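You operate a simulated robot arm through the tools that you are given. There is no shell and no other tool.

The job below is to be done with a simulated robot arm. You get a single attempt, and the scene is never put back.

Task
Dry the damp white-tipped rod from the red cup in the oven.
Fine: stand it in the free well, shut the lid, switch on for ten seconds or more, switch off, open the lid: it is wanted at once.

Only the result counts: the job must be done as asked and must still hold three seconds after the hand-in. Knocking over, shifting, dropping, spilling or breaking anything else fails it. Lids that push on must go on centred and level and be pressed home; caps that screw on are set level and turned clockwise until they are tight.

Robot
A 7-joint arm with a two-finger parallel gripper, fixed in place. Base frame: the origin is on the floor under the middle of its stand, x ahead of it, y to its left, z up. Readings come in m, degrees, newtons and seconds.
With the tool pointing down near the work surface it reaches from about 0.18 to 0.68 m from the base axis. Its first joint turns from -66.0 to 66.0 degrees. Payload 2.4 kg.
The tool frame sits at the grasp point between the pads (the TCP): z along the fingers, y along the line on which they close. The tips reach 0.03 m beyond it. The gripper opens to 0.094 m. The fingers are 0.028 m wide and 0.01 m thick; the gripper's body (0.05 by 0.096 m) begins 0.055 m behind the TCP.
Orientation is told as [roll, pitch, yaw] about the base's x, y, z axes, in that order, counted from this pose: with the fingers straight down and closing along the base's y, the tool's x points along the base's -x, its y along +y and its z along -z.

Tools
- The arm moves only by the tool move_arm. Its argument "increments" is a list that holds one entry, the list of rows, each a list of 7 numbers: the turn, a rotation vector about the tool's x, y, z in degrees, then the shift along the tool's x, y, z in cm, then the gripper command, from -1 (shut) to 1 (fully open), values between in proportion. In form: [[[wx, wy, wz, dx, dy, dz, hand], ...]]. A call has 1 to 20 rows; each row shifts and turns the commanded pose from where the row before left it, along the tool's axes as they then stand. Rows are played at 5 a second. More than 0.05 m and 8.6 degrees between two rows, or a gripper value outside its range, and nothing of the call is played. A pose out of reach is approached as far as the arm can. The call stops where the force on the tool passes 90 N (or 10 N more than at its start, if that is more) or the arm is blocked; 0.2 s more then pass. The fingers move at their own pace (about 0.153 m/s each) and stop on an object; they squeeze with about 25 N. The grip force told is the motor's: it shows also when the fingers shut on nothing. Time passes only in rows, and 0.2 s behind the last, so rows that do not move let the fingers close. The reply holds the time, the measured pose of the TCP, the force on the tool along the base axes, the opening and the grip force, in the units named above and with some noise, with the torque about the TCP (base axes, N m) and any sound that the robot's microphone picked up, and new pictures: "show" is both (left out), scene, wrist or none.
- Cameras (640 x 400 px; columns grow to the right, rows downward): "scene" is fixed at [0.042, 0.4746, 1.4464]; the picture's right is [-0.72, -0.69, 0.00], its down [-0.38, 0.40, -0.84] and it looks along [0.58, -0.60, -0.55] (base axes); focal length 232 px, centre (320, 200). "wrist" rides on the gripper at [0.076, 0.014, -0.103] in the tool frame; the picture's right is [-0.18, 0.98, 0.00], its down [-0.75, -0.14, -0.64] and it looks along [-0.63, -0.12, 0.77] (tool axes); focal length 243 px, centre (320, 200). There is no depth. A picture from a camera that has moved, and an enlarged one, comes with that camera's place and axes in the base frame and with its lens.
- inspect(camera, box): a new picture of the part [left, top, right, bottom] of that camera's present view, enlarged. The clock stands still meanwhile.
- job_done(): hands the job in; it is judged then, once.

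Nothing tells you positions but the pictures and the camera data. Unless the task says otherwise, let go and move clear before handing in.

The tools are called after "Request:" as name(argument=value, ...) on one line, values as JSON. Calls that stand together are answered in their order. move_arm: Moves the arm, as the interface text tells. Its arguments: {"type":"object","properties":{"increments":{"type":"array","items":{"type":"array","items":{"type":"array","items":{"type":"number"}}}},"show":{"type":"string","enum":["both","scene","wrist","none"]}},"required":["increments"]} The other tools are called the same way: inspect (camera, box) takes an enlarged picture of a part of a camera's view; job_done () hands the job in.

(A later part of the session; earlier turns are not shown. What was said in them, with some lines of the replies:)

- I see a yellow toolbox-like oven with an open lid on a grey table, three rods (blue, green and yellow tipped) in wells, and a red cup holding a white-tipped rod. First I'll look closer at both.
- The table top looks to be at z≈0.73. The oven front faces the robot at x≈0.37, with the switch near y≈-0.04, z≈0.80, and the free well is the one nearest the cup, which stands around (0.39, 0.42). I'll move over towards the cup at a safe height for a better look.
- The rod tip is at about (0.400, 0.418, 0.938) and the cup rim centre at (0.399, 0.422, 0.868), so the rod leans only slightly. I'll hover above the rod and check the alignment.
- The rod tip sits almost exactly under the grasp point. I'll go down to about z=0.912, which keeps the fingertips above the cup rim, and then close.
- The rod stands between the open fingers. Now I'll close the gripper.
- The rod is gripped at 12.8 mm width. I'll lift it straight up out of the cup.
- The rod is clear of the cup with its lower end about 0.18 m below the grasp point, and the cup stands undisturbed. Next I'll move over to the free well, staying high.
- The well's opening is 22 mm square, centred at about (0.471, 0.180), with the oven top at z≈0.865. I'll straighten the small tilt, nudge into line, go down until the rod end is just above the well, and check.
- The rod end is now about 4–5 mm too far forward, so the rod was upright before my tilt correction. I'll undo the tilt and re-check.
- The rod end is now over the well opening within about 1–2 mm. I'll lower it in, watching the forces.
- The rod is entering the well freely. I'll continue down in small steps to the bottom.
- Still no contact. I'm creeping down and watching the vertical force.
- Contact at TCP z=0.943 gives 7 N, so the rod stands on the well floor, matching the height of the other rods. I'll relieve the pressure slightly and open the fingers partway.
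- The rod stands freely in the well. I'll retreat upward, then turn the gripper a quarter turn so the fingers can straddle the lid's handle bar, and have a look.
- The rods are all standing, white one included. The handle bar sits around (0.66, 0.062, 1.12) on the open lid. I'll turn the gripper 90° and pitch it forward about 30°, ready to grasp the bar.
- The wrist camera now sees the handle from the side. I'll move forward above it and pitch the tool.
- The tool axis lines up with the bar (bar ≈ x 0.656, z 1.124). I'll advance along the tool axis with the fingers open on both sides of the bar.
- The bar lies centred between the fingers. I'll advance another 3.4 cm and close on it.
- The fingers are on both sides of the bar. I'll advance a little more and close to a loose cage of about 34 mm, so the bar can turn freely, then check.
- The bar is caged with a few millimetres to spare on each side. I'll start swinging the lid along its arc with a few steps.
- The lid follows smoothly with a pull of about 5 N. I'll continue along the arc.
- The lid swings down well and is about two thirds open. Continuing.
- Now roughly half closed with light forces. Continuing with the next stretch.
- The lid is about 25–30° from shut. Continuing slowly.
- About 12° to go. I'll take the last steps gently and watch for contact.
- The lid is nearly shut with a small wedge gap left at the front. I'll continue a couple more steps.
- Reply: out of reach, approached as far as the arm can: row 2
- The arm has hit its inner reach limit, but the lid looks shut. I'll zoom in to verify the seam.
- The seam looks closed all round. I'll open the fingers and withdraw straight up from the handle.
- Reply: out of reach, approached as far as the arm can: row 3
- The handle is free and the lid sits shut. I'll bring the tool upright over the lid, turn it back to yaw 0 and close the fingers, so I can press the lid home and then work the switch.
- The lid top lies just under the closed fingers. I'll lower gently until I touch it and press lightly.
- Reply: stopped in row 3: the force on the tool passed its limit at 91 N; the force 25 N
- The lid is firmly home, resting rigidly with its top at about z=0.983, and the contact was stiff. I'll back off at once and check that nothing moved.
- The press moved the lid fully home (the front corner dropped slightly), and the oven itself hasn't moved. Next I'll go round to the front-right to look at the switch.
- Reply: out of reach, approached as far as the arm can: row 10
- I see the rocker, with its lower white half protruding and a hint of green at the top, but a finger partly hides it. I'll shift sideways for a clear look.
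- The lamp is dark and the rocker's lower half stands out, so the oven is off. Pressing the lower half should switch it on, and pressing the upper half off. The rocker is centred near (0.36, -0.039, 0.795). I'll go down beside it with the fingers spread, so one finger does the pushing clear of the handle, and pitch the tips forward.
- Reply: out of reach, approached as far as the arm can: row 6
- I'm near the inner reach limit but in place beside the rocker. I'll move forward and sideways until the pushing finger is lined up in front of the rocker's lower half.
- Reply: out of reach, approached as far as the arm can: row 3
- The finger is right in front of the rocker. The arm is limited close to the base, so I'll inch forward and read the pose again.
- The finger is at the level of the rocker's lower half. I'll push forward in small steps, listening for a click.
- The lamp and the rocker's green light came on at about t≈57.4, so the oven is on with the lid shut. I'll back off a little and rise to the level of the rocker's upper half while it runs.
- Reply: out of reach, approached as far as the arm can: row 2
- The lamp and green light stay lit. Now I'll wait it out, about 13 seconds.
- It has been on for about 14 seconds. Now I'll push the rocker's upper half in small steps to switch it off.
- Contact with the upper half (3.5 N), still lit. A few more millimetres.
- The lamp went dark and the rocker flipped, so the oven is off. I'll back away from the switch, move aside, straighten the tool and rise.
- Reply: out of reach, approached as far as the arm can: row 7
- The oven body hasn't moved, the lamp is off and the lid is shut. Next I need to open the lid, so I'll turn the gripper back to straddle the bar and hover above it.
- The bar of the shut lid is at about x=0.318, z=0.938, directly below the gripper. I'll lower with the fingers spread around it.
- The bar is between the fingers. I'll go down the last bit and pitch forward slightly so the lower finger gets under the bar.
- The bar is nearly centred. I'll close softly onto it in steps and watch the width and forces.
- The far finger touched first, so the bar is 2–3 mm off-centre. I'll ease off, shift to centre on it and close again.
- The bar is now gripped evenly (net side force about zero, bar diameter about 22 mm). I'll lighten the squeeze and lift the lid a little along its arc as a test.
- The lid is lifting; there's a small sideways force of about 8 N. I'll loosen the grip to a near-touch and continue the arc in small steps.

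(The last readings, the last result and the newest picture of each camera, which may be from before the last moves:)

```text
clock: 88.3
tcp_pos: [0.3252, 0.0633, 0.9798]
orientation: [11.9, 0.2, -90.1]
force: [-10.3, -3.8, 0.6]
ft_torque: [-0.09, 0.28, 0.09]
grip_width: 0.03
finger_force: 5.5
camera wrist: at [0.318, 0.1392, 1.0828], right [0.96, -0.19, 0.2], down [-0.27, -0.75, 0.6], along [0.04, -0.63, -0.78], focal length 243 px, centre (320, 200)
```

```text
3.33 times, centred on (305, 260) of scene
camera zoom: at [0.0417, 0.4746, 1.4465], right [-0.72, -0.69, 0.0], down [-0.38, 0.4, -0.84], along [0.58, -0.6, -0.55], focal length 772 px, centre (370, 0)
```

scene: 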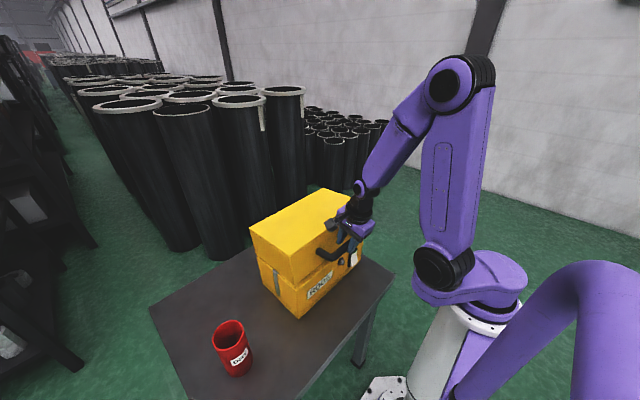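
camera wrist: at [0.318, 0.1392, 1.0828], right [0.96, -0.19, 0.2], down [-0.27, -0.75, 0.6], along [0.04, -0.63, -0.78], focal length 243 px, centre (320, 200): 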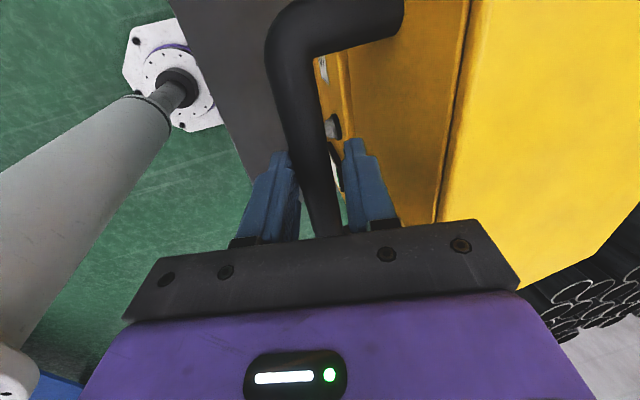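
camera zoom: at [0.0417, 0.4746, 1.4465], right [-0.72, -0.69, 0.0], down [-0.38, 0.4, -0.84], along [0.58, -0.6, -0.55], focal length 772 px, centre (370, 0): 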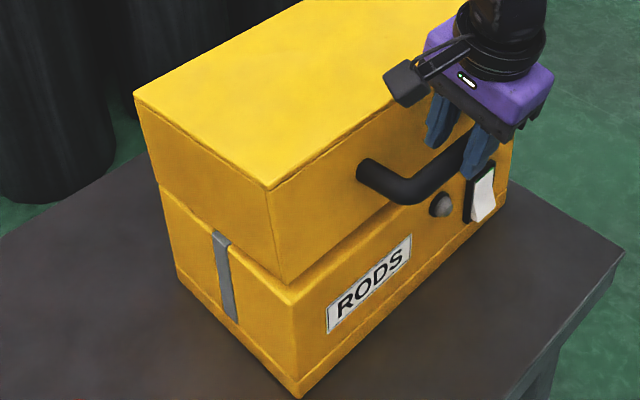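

The lid is up about 5° with the lower finger carrying the bar, and the oven body hasn't moved. I'll keep going, pitching the tool a bit more so the push acts along the arc.

Request:
move_arm(increments=[[[-1.5, 0, 0, 0, 0.97, -1.32, -0.48], [-1.5, 0, 0, 0, 1.1, -1.23, -0.48], [0, 0, 0, 0, 0, 0, -0.48]]])

Request:
inspect(camera="scene", box=[245, 200, 365, 320])

```text
clock: 89.1
tcp_pos: [0.3412, 0.0639, 1.0102]
orientation: [15.2, 0.2, -90.0]
force: [-12.3, 1.7, 1.6]
ft_torque: [0.07, 0.32, 0.18]
grip_width: 0.0316
finger_force: 6.6
camera wrist: at [0.3275, 0.1395, 1.1124], right [0.95, -0.19, 0.26], down [-0.3, -0.75, 0.58], along [0.09, -0.63, -0.77], focal length 243 px, centre (320, 200)
```

scene: 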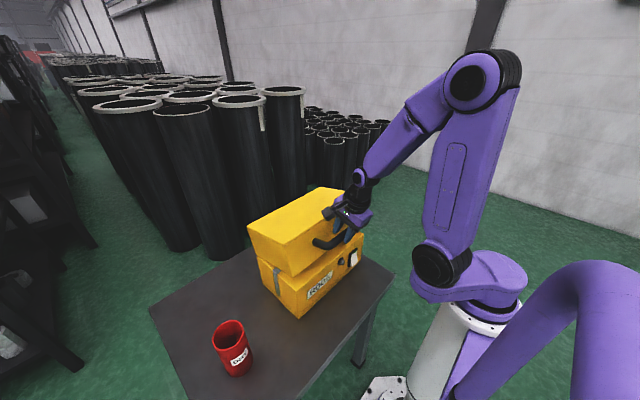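
wrist: 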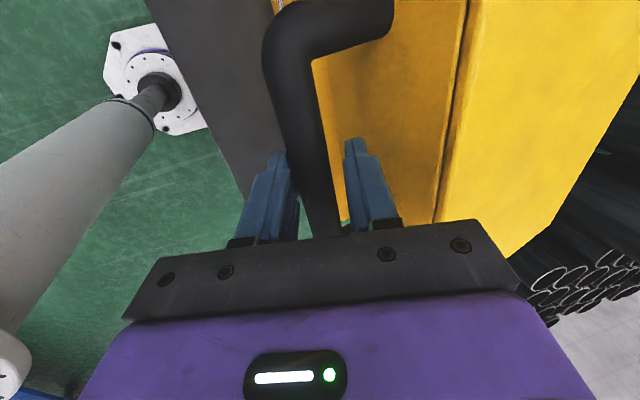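

```text
3.33 times, centred on (305, 260) of scene
camera zoom: at [0.0416, 0.4747, 1.4464], right [-0.72, -0.69, 0.0], down [-0.38, 0.4, -0.84], along [0.58, -0.6, -0.55], focal length 772 px, centre (370, 0)
```

zoom: 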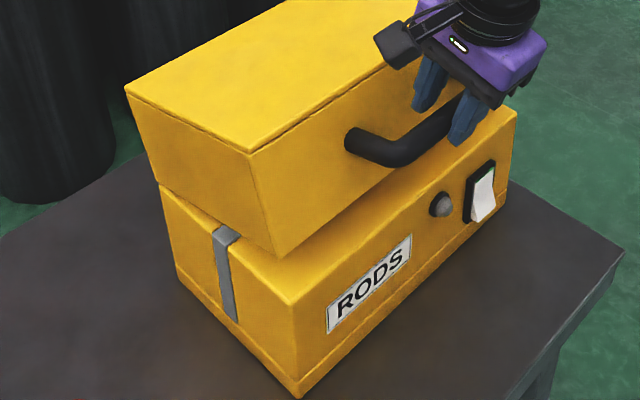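

Going well, with the oven body steady. Continuing the arc.

Request:
move_arm(increments=[[[-1.5, 0, 0, 0, 1.19, -1.13, -0.48], [-1.5, 0, 0, 0, 1.28, -1.02, -0.48], [-1.5, 0, 0, 0, 1.38, -0.89, -0.48], [-1.5, 0, 0, 0, 1.45, -0.78, -0.48], [0, 0, 0, 0, 0, 0, -0.48]]])

Request:
inspect(camera="scene", box=[230, 170, 380, 320])

```text
clock: 90.3
tcp_pos: [0.3816, 0.0639, 1.0614]
orientation: [21.2, 0.1, -90.2]
force: [-4.2, -0.8, 0.6]
ft_torque: [-0.02, 0.05, 0.11]
grip_width: 0.0266
finger_force: 2.5
camera wrist: at [0.3573, 0.1391, 1.1622], right [0.92, -0.19, 0.35], down [-0.36, -0.75, 0.55], along [0.17, -0.63, -0.76], focal length 243 px, centre (320, 200)
```

scene: 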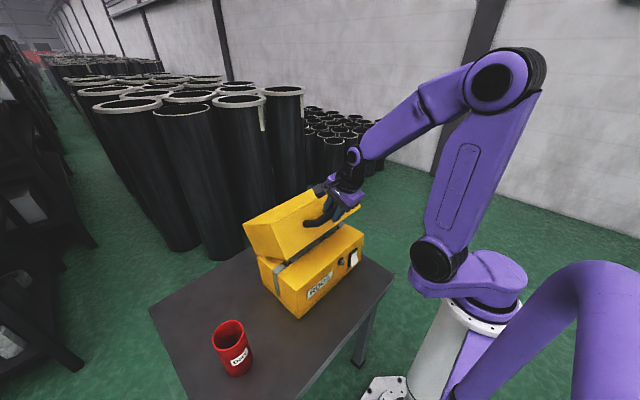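
wrist: 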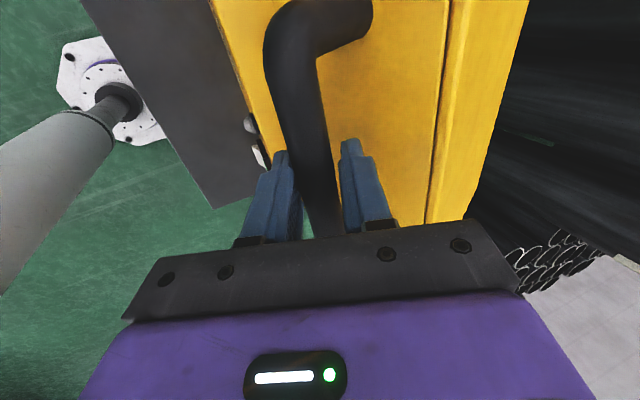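

```text
2.67 times, centred on (305, 245) of scene
camera zoom: at [0.0419, 0.4746, 1.4464], right [-0.72, -0.69, 0.0], down [-0.38, 0.4, -0.84], along [0.58, -0.6, -0.55], focal length 618 px, centre (360, 80)
```

zoom: 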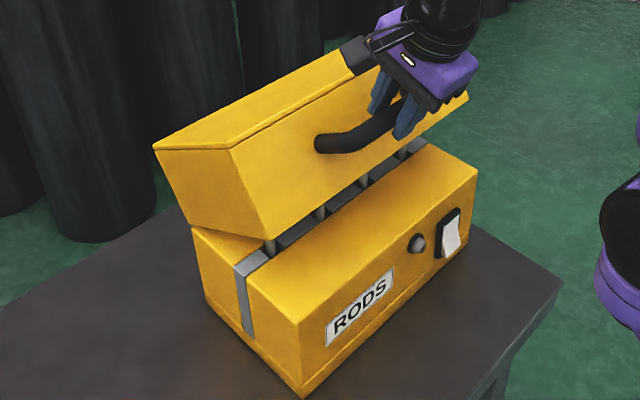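

Force is down to 4 N and the rods are visible again under the rising lid. Continuing.

Request:
move_arm(increments=[[[-0.8, 0, 0, 0, 1.53, -0.64, -0.48], [-0.8, 0, 0, 0, 1.57, -0.53, -0.48], [-0.8, 0, 0, 0, 1.61, -0.41, -0.48], [-0.8, 0, 0, 0, 1.63, -0.28, -0.48], [-0.8, 0, 0, 0, 1.65, -0.16, -0.48], [0, 0, 0, 0, 0, 0, -0.48]]])

Request:
inspect(camera="scene", box=[220, 150, 370, 300])

```text
clock: 91.7
tcp_pos: [0.4475, 0.0652, 1.1098]
orientation: [25.2, 0.2, -90.1]
force: [-2.6, 0.1, 1.1]
ft_torque: [-0.01, 0.04, 0.0]
grip_width: 0.0256
finger_force: 1.1
camera wrist: at [0.4155, 0.1391, 1.2086], right [0.89, -0.19, 0.42], down [-0.4, -0.75, 0.52], along [0.22, -0.63, -0.75], focal length 243 px, centre (320, 200)
```

scene: 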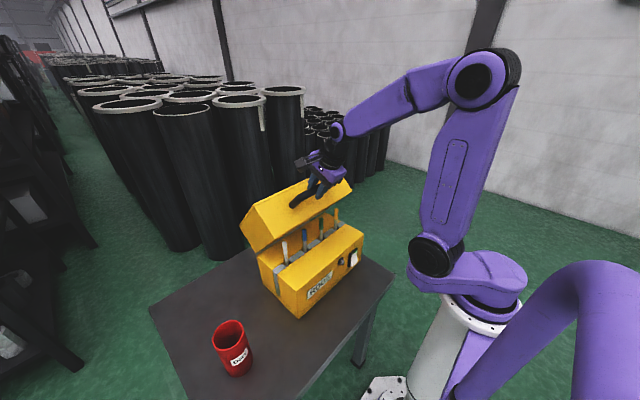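
wrist: 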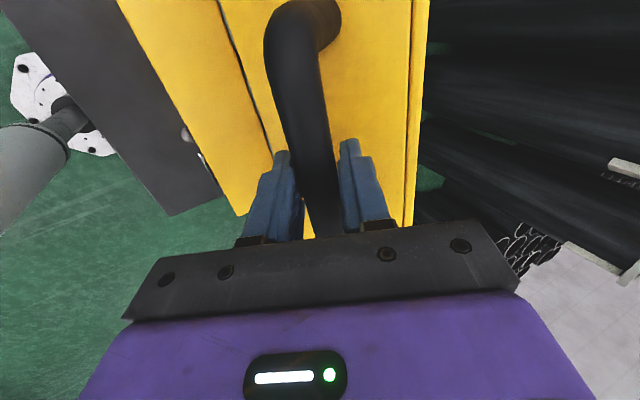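

```text
2.67 times, centred on (295, 225) of scene
camera zoom: at [0.0419, 0.4747, 1.4464], right [-0.72, -0.69, 0.0], down [-0.38, 0.4, -0.84], along [0.58, -0.6, -0.55], focal length 618 px, centre (387, 133)
```

zoom: 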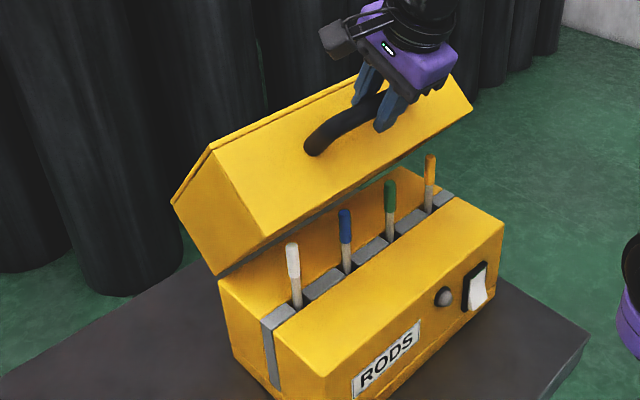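

The rods are all standing and the lid is past 45°. Continuing upward.

Request:
move_arm(increments=[[[-0.6, 0, 0, 0, 1.65, -0.04, -0.45], [-0.6, 0, 0, 0, 1.65, 0.08, -0.45], [-0.6, 0, 0, 0, 1.64, 0.2, -0.42], [-0.6, 0, 0, 0, 1.63, 0.32, -0.4], [-0.6, 0, 0, 0, 1.59, 0.43, -0.4], [0, 0, 0, 0, 0, 0, -0.4]]])

Request:
inspect(camera="scene", box=[220, 130, 370, 280])

```text
clock: 93.1
tcp_pos: [0.5243, 0.0626, 1.1378]
orientation: [28.0, 0.1, -90.1]
force: [-1.6, -0.3, -0.9]
ft_torque: [0.03, 0.0, -0.03]
grip_width: 0.0286
finger_force: 0.7
camera wrist: at [0.4882, 0.1387, 1.2353], right [0.87, -0.19, 0.46], down [-0.43, -0.75, 0.5], along [0.26, -0.63, -0.73], focal length 243 px, centre (320, 200)
```

scene: 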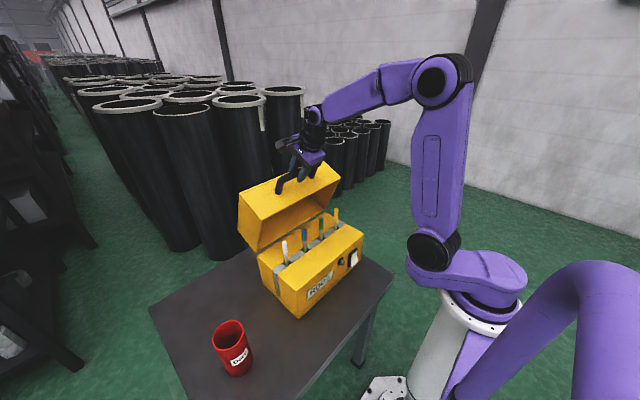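
wrist: 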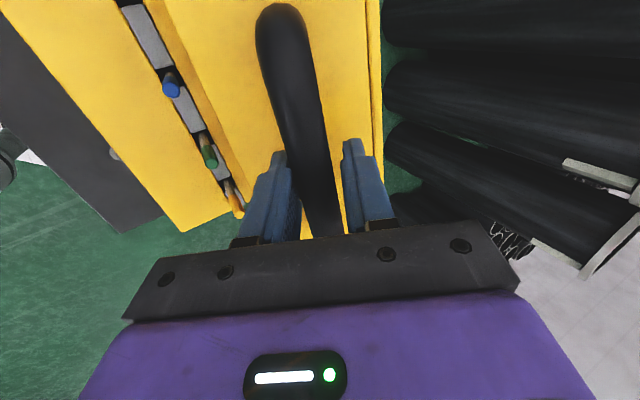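

```text
2.67 times, centred on (295, 205) of scene
camera zoom: at [0.042, 0.4747, 1.4464], right [-0.72, -0.69, 0.0], down [-0.38, 0.4, -0.84], along [0.58, -0.6, -0.55], focal length 618 px, centre (387, 187)
```

zoom: 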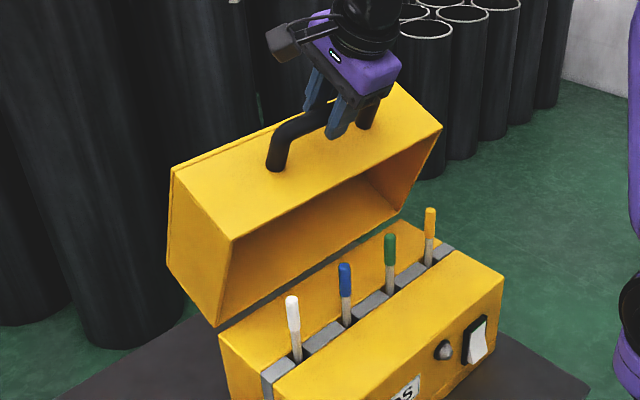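

The white rod now looks light and dry. I'll continue swinging the lid back towards its open stop.

Request:
move_arm(increments=[[[-0.3, 0, 0, 0, 1.55, 0.56, -0.4], [-0.3, 0, 0, 0, 1.52, 0.67, -0.4], [-0.3, 0, 0, 0, 1.47, 0.75, -0.38], [-0.3, 0, 0, 0, 1.44, 0.85, -0.35], [-0.3, 0, 0, 0, 1.38, 0.92, -0.35], [0, 0, 0, 0, 0, 0, -0.35]]])

Request:
inspect(camera="scene", box=[220, 110, 370, 260])

```text
clock: 94.5
tcp_pos: [0.606, 0.0622, 1.1417]
orientation: [29.6, 0.1, -90.2]
force: [-0.9, -1.0, -0.9]
ft_torque: [-0.01, 0.02, 0.04]
grip_width: 0.0309
finger_force: 0.3
camera wrist: at [0.5676, 0.1384, 1.2378], right [0.85, -0.19, 0.48], down [-0.44, -0.75, 0.49], along [0.27, -0.63, -0.73], focal length 243 px, centre (320, 200)
```

scene: 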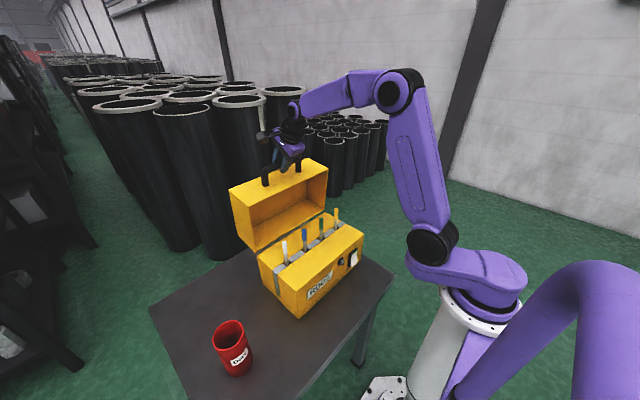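
wrist: 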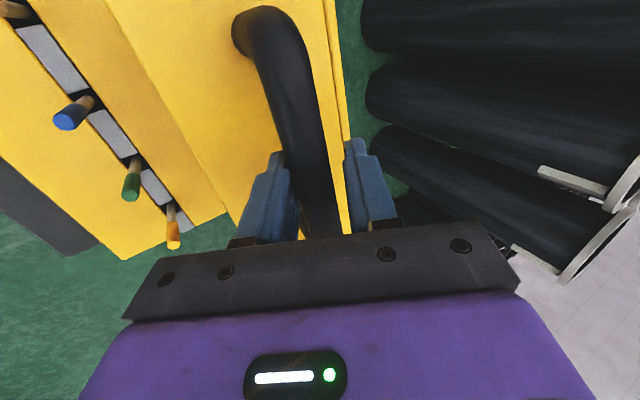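

```text
2.67 times, centred on (295, 185) of scene
camera zoom: at [0.042, 0.4746, 1.4464], right [-0.72, -0.69, 0.0], down [-0.38, 0.4, -0.84], along [0.58, -0.6, -0.55], focal length 618 px, centre (387, 240)
```

zoom: 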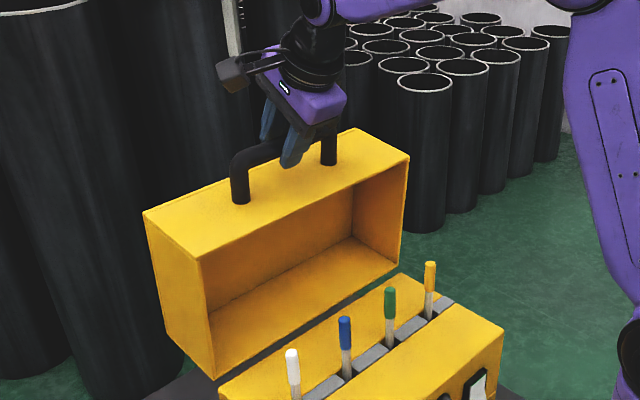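

Nearly there. A few more small steps to bring the lid back to its stop.

Request:
move_arm(increments=[[[0, 0, 0, 0, 1.31, 1.01, -0.35], [0, 0, 0, 0, 1.26, 1.1, -0.35], [0, 0, 0, 0, 0, 0, -0.35]]])

Request:
inspect(camera="scene", box=[220, 110, 370, 260])

```text
clock: 95.3
tcp_pos: [0.6396, 0.0616, 1.1353]
orientation: [29.6, 0.2, -90.1]
force: [0.3, -0.3, -0.8]
ft_torque: [-0.02, 0.0, 0.0]
grip_width: 0.0306
finger_force: 0.1
camera wrist: at [0.6013, 0.1376, 1.2309], right [0.85, -0.19, 0.48], down [-0.44, -0.75, 0.49], along [0.27, -0.63, -0.73], focal length 243 px, centre (320, 200)
```

scene: 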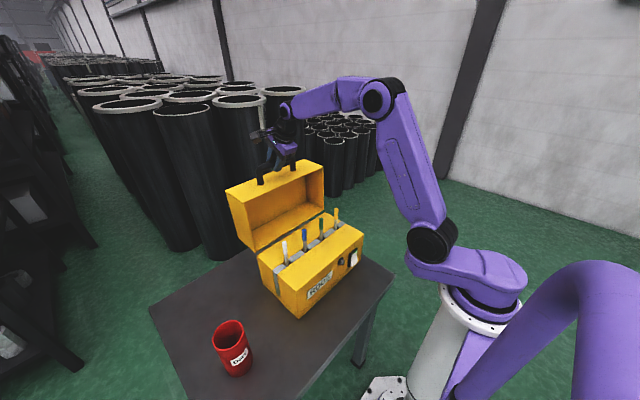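
wrist: 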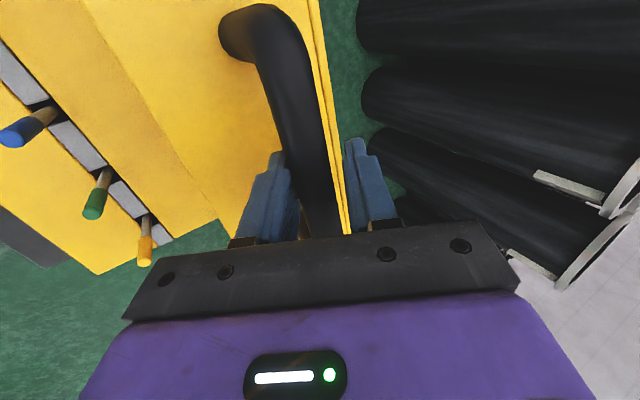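

```text
2.67 times, centred on (295, 185) of scene
camera zoom: at [0.042, 0.4746, 1.4464], right [-0.72, -0.69, 0.0], down [-0.38, 0.4, -0.84], along [0.58, -0.6, -0.55], focal length 618 px, centre (387, 240)
```

zoom: 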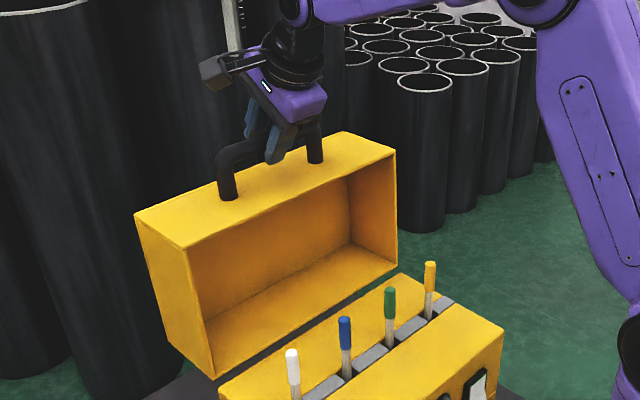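

Request:
move_arm(increments=[[[0, 0, 0, 0, 0.6, 0.58, -0.35], [0, 0, 0, 0, 0.4, 0.4, -0.35], [0, 0, 0, 0, 0, 0, -0.35]]])

Request:
inspect(camera="scene", box=[210, 140, 370, 300])

```text
clock: 96.1
tcp_pos: [0.6539, 0.0627, 1.1312]
orientation: [29.5, 0.1, -90.1]
force: [0.1, 0.8, -1.0]
ft_torque: [0.01, -0.01, 0.02]
grip_width: 0.0307
finger_force: 0.0
camera wrist: at [0.615, 0.1378, 1.2273], right [0.85, -0.19, 0.49], down [-0.44, -0.75, 0.49], along [0.28, -0.63, -0.73], focal length 243 px, centre (320, 200)
```

scene: 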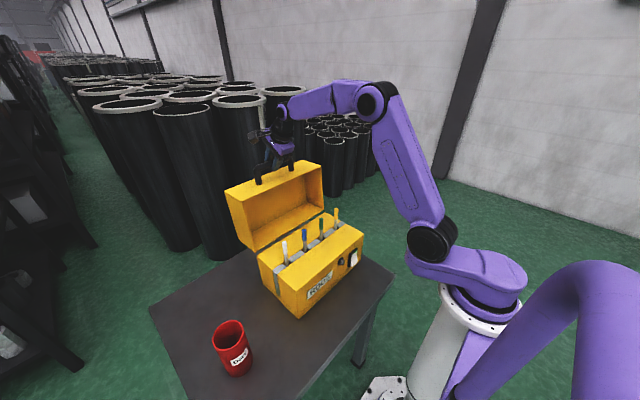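
wrist: 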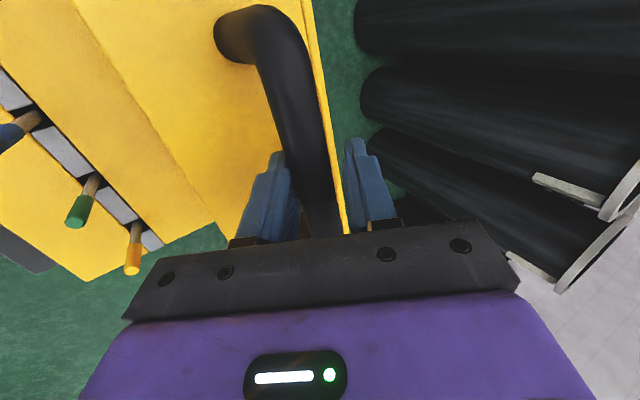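

```text
2.50 times, centred on (290, 220) of scene
camera zoom: at [0.042, 0.4746, 1.4464], right [-0.72, -0.69, 0.0], down [-0.38, 0.4, -0.84], along [0.58, -0.6, -0.55], focal length 579 px, centre (395, 150)
```

zoom: 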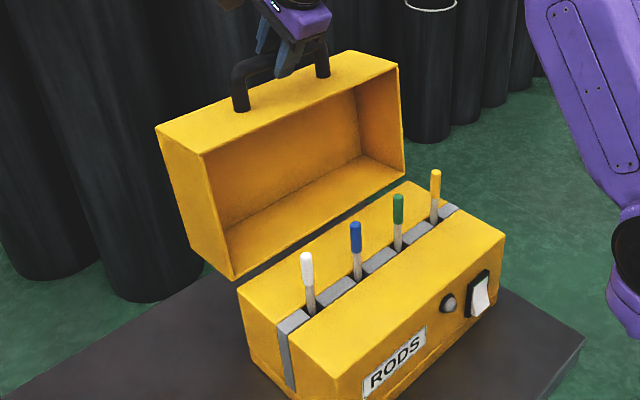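

The lid is back at essentially its original open position. I'll give one tiny extra push to the stop, then open the fingers and withdraw.

Request:
move_arm(increments=[[[0, 0, 0, 0, 0.2, 0.2, -0.35], [0, 0, 0, 0, 0.2, 0.2, -0.35], [0, 0, 0, 0, 0, 0, -0.35]]], show="none")

```text
clock: 96.9
tcp_pos: [0.6584, 0.0625, 1.1315]
orientation: [29.6, 0.1, -90.1]
force: [-0.5, 0.5, 0.4]
ft_torque: [0.01, -0.01, 0.0]
grip_width: 0.0306
finger_force: 0.4
```

Now I'll open the fingers and withdraw along the tool axis.

Request:
move_arm(increments=[[[0, 0, 0, 0, 0, 0, 0.0], [0, 0, 0, 0, 0, 0, 0.35], [0, 0, 0, 0, 0, 0, 0.35], [0, 0, 0, 0, 0, -1.5, 0.35], [0, 0, 0, 0, 0, -2.5, 0.35], [0, 0, 0, 0, 0, -3.0, 0.35], [0, 0, 0, 0, 0, -3.0, 0.35], [0, 0, 0, 0, 0, 0, 0.35]]])

Request:
inspect(camera="scene", box=[210, 140, 370, 300])

```text
clock: 98.7
tcp_pos: [0.6087, 0.0623, 1.2175]
orientation: [29.6, 0.1, -90.1]
force: [-0.2, 0.4, -0.1]
ft_torque: [0.0, -0.01, 0.01]
grip_width: 0.0634
finger_force: 0.0
camera wrist: at [0.5703, 0.1378, 1.3133], right [0.85, -0.19, 0.48], down [-0.44, -0.75, 0.49], along [0.27, -0.63, -0.73], focal length 243 px, centre (320, 200)
```

scene: 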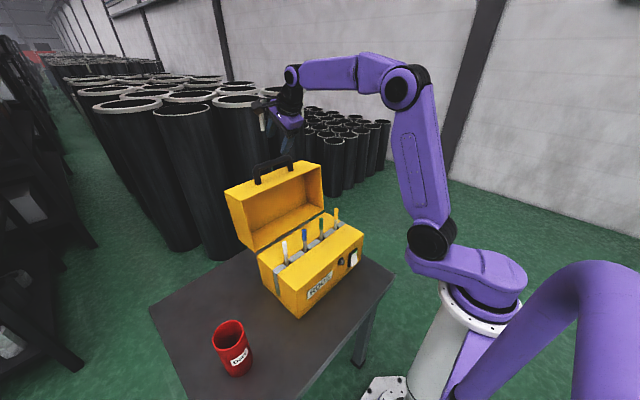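
wrist: 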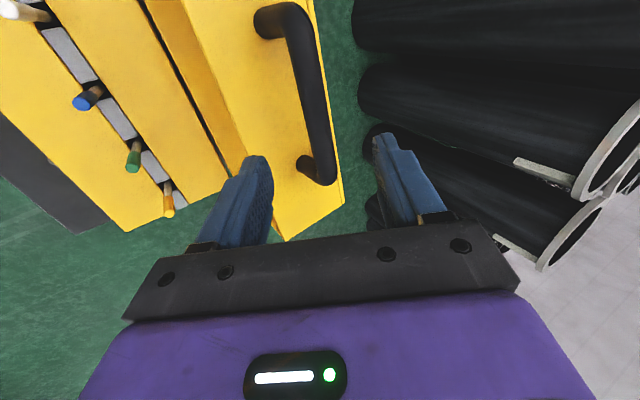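

```text
2.50 times, centred on (290, 220) of scene
camera zoom: at [0.042, 0.4746, 1.4464], right [-0.72, -0.69, 0.0], down [-0.38, 0.4, -0.84], along [0.58, -0.6, -0.55], focal length 579 px, centre (395, 150)
```

zoom: 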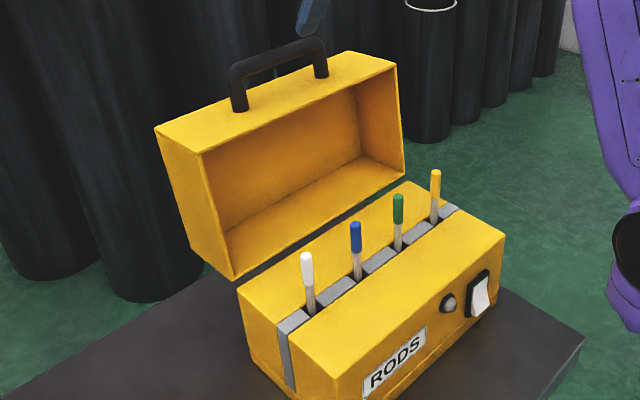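

The lid stands open as at the start, the lamp is off, and all four rods are standing. I'll move the arm farther clear and take a last close look.

Request:
move_arm(increments=[[[0, 0, 0, 0, -1.0, -4.0, 0.35], [0, 0, 0, 0, -2.0, -4.0, 0.35], [0, 0, 0, 0, -3.5, -2.0, 0.35], [0, 0, 0, 0, 0, 0, 0.35], [0, 0, 0, 0, 0, 0, 0.35]]])

Request:
inspect(camera="scene", box=[250, 200, 370, 320])

Request:
inspect(camera="scene", box=[190, 300, 280, 390])

```text
clock: 99.9
tcp_pos: [0.5018, 0.0616, 1.2706]
orientation: [29.5, 0.1, -90.1]
force: [0.4, 0.1, -1.1]
ft_torque: [-0.01, -0.01, 0.01]
grip_width: 0.0633
finger_force: 0.1
camera wrist: at [0.4634, 0.1361, 1.3671], right [0.85, -0.19, 0.48], down [-0.44, -0.75, 0.49], along [0.27, -0.63, -0.73], focal length 243 px, centre (320, 200)
```

scene: 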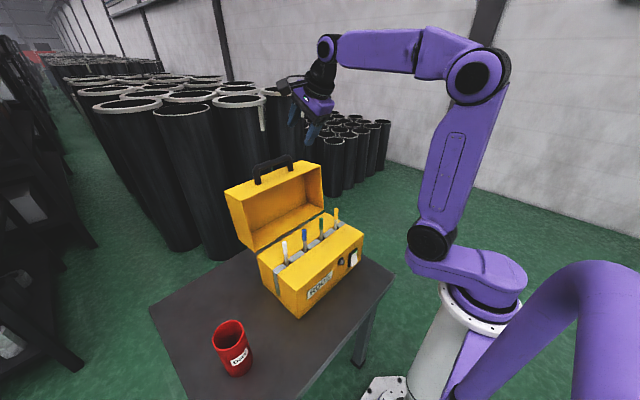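
wrist: 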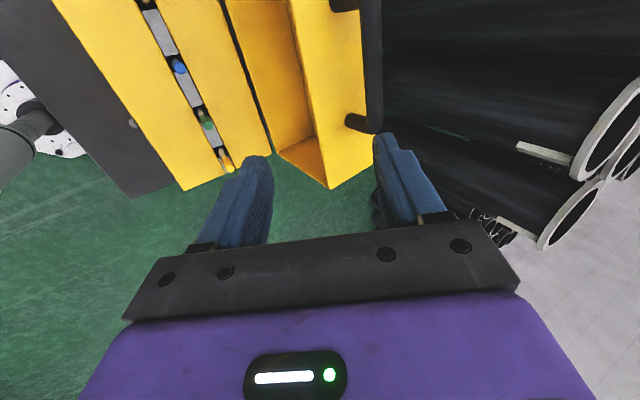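

```text
3.33 times, centred on (310, 260) of scene
camera zoom: at [0.042, 0.4746, 1.4464], right [-0.72, -0.69, 0.0], down [-0.38, 0.4, -0.84], along [0.58, -0.6, -0.55], focal length 772 px, centre (353, 0)
```

zoom: 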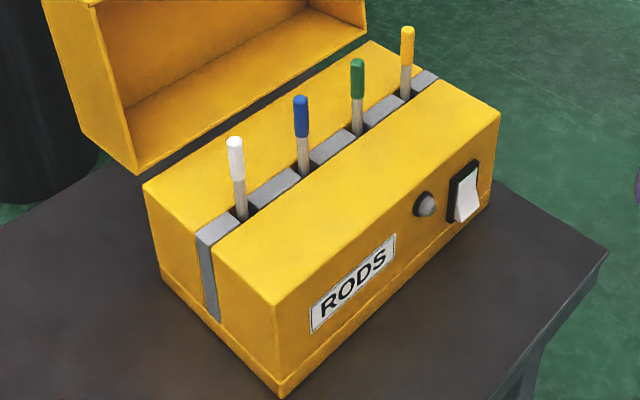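

```text
4.44 times, centred on (235, 345) of scene
camera zoom: at [0.042, 0.4746, 1.4464], right [-0.72, -0.69, 0.0], down [-0.38, 0.4, -0.84], along [0.58, -0.6, -0.55], focal length 1029 px, centre (698, -444)
```

zoom: 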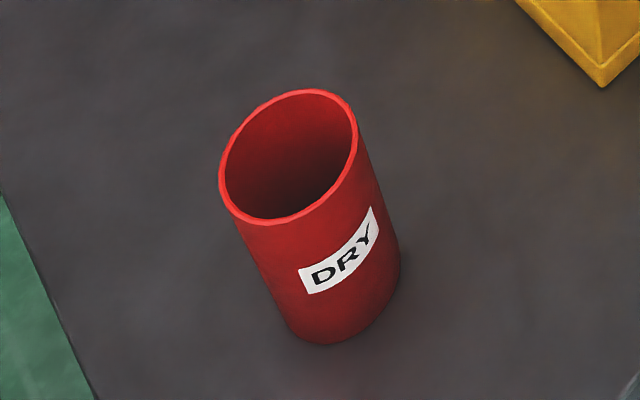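

The white-tipped rod stands in its well and its wood now looks light and dry. The switch is off with the lamp dark, the lid is open, and the cup and oven are where they were, so I'm handing the job in.

Request:
job_done()

```text
The job is handed in.
```

The white-tipped rod has been through the oven and is standing in the well that was free. The lid is open, so it can be taken at once. Its wood went from dark to light, which looks dry, but I could only judge that from the pictures.

- **Drying:** the oven ran for about 15 seconds with the lid shut, and the lamp was lit at each check. It is now switched off and the lamp is dark.
- **Lid:** it had stopped slightly short of closed, so I pressed it home from above before switching on. That push was harder than I meant and tripped the arm's 90 N limit.
- **Everything else:** in the last pictures the oven and cup are where they started, and the other three rods are still upright in their wells. The gripper has let go and the arm is clear of the oven.
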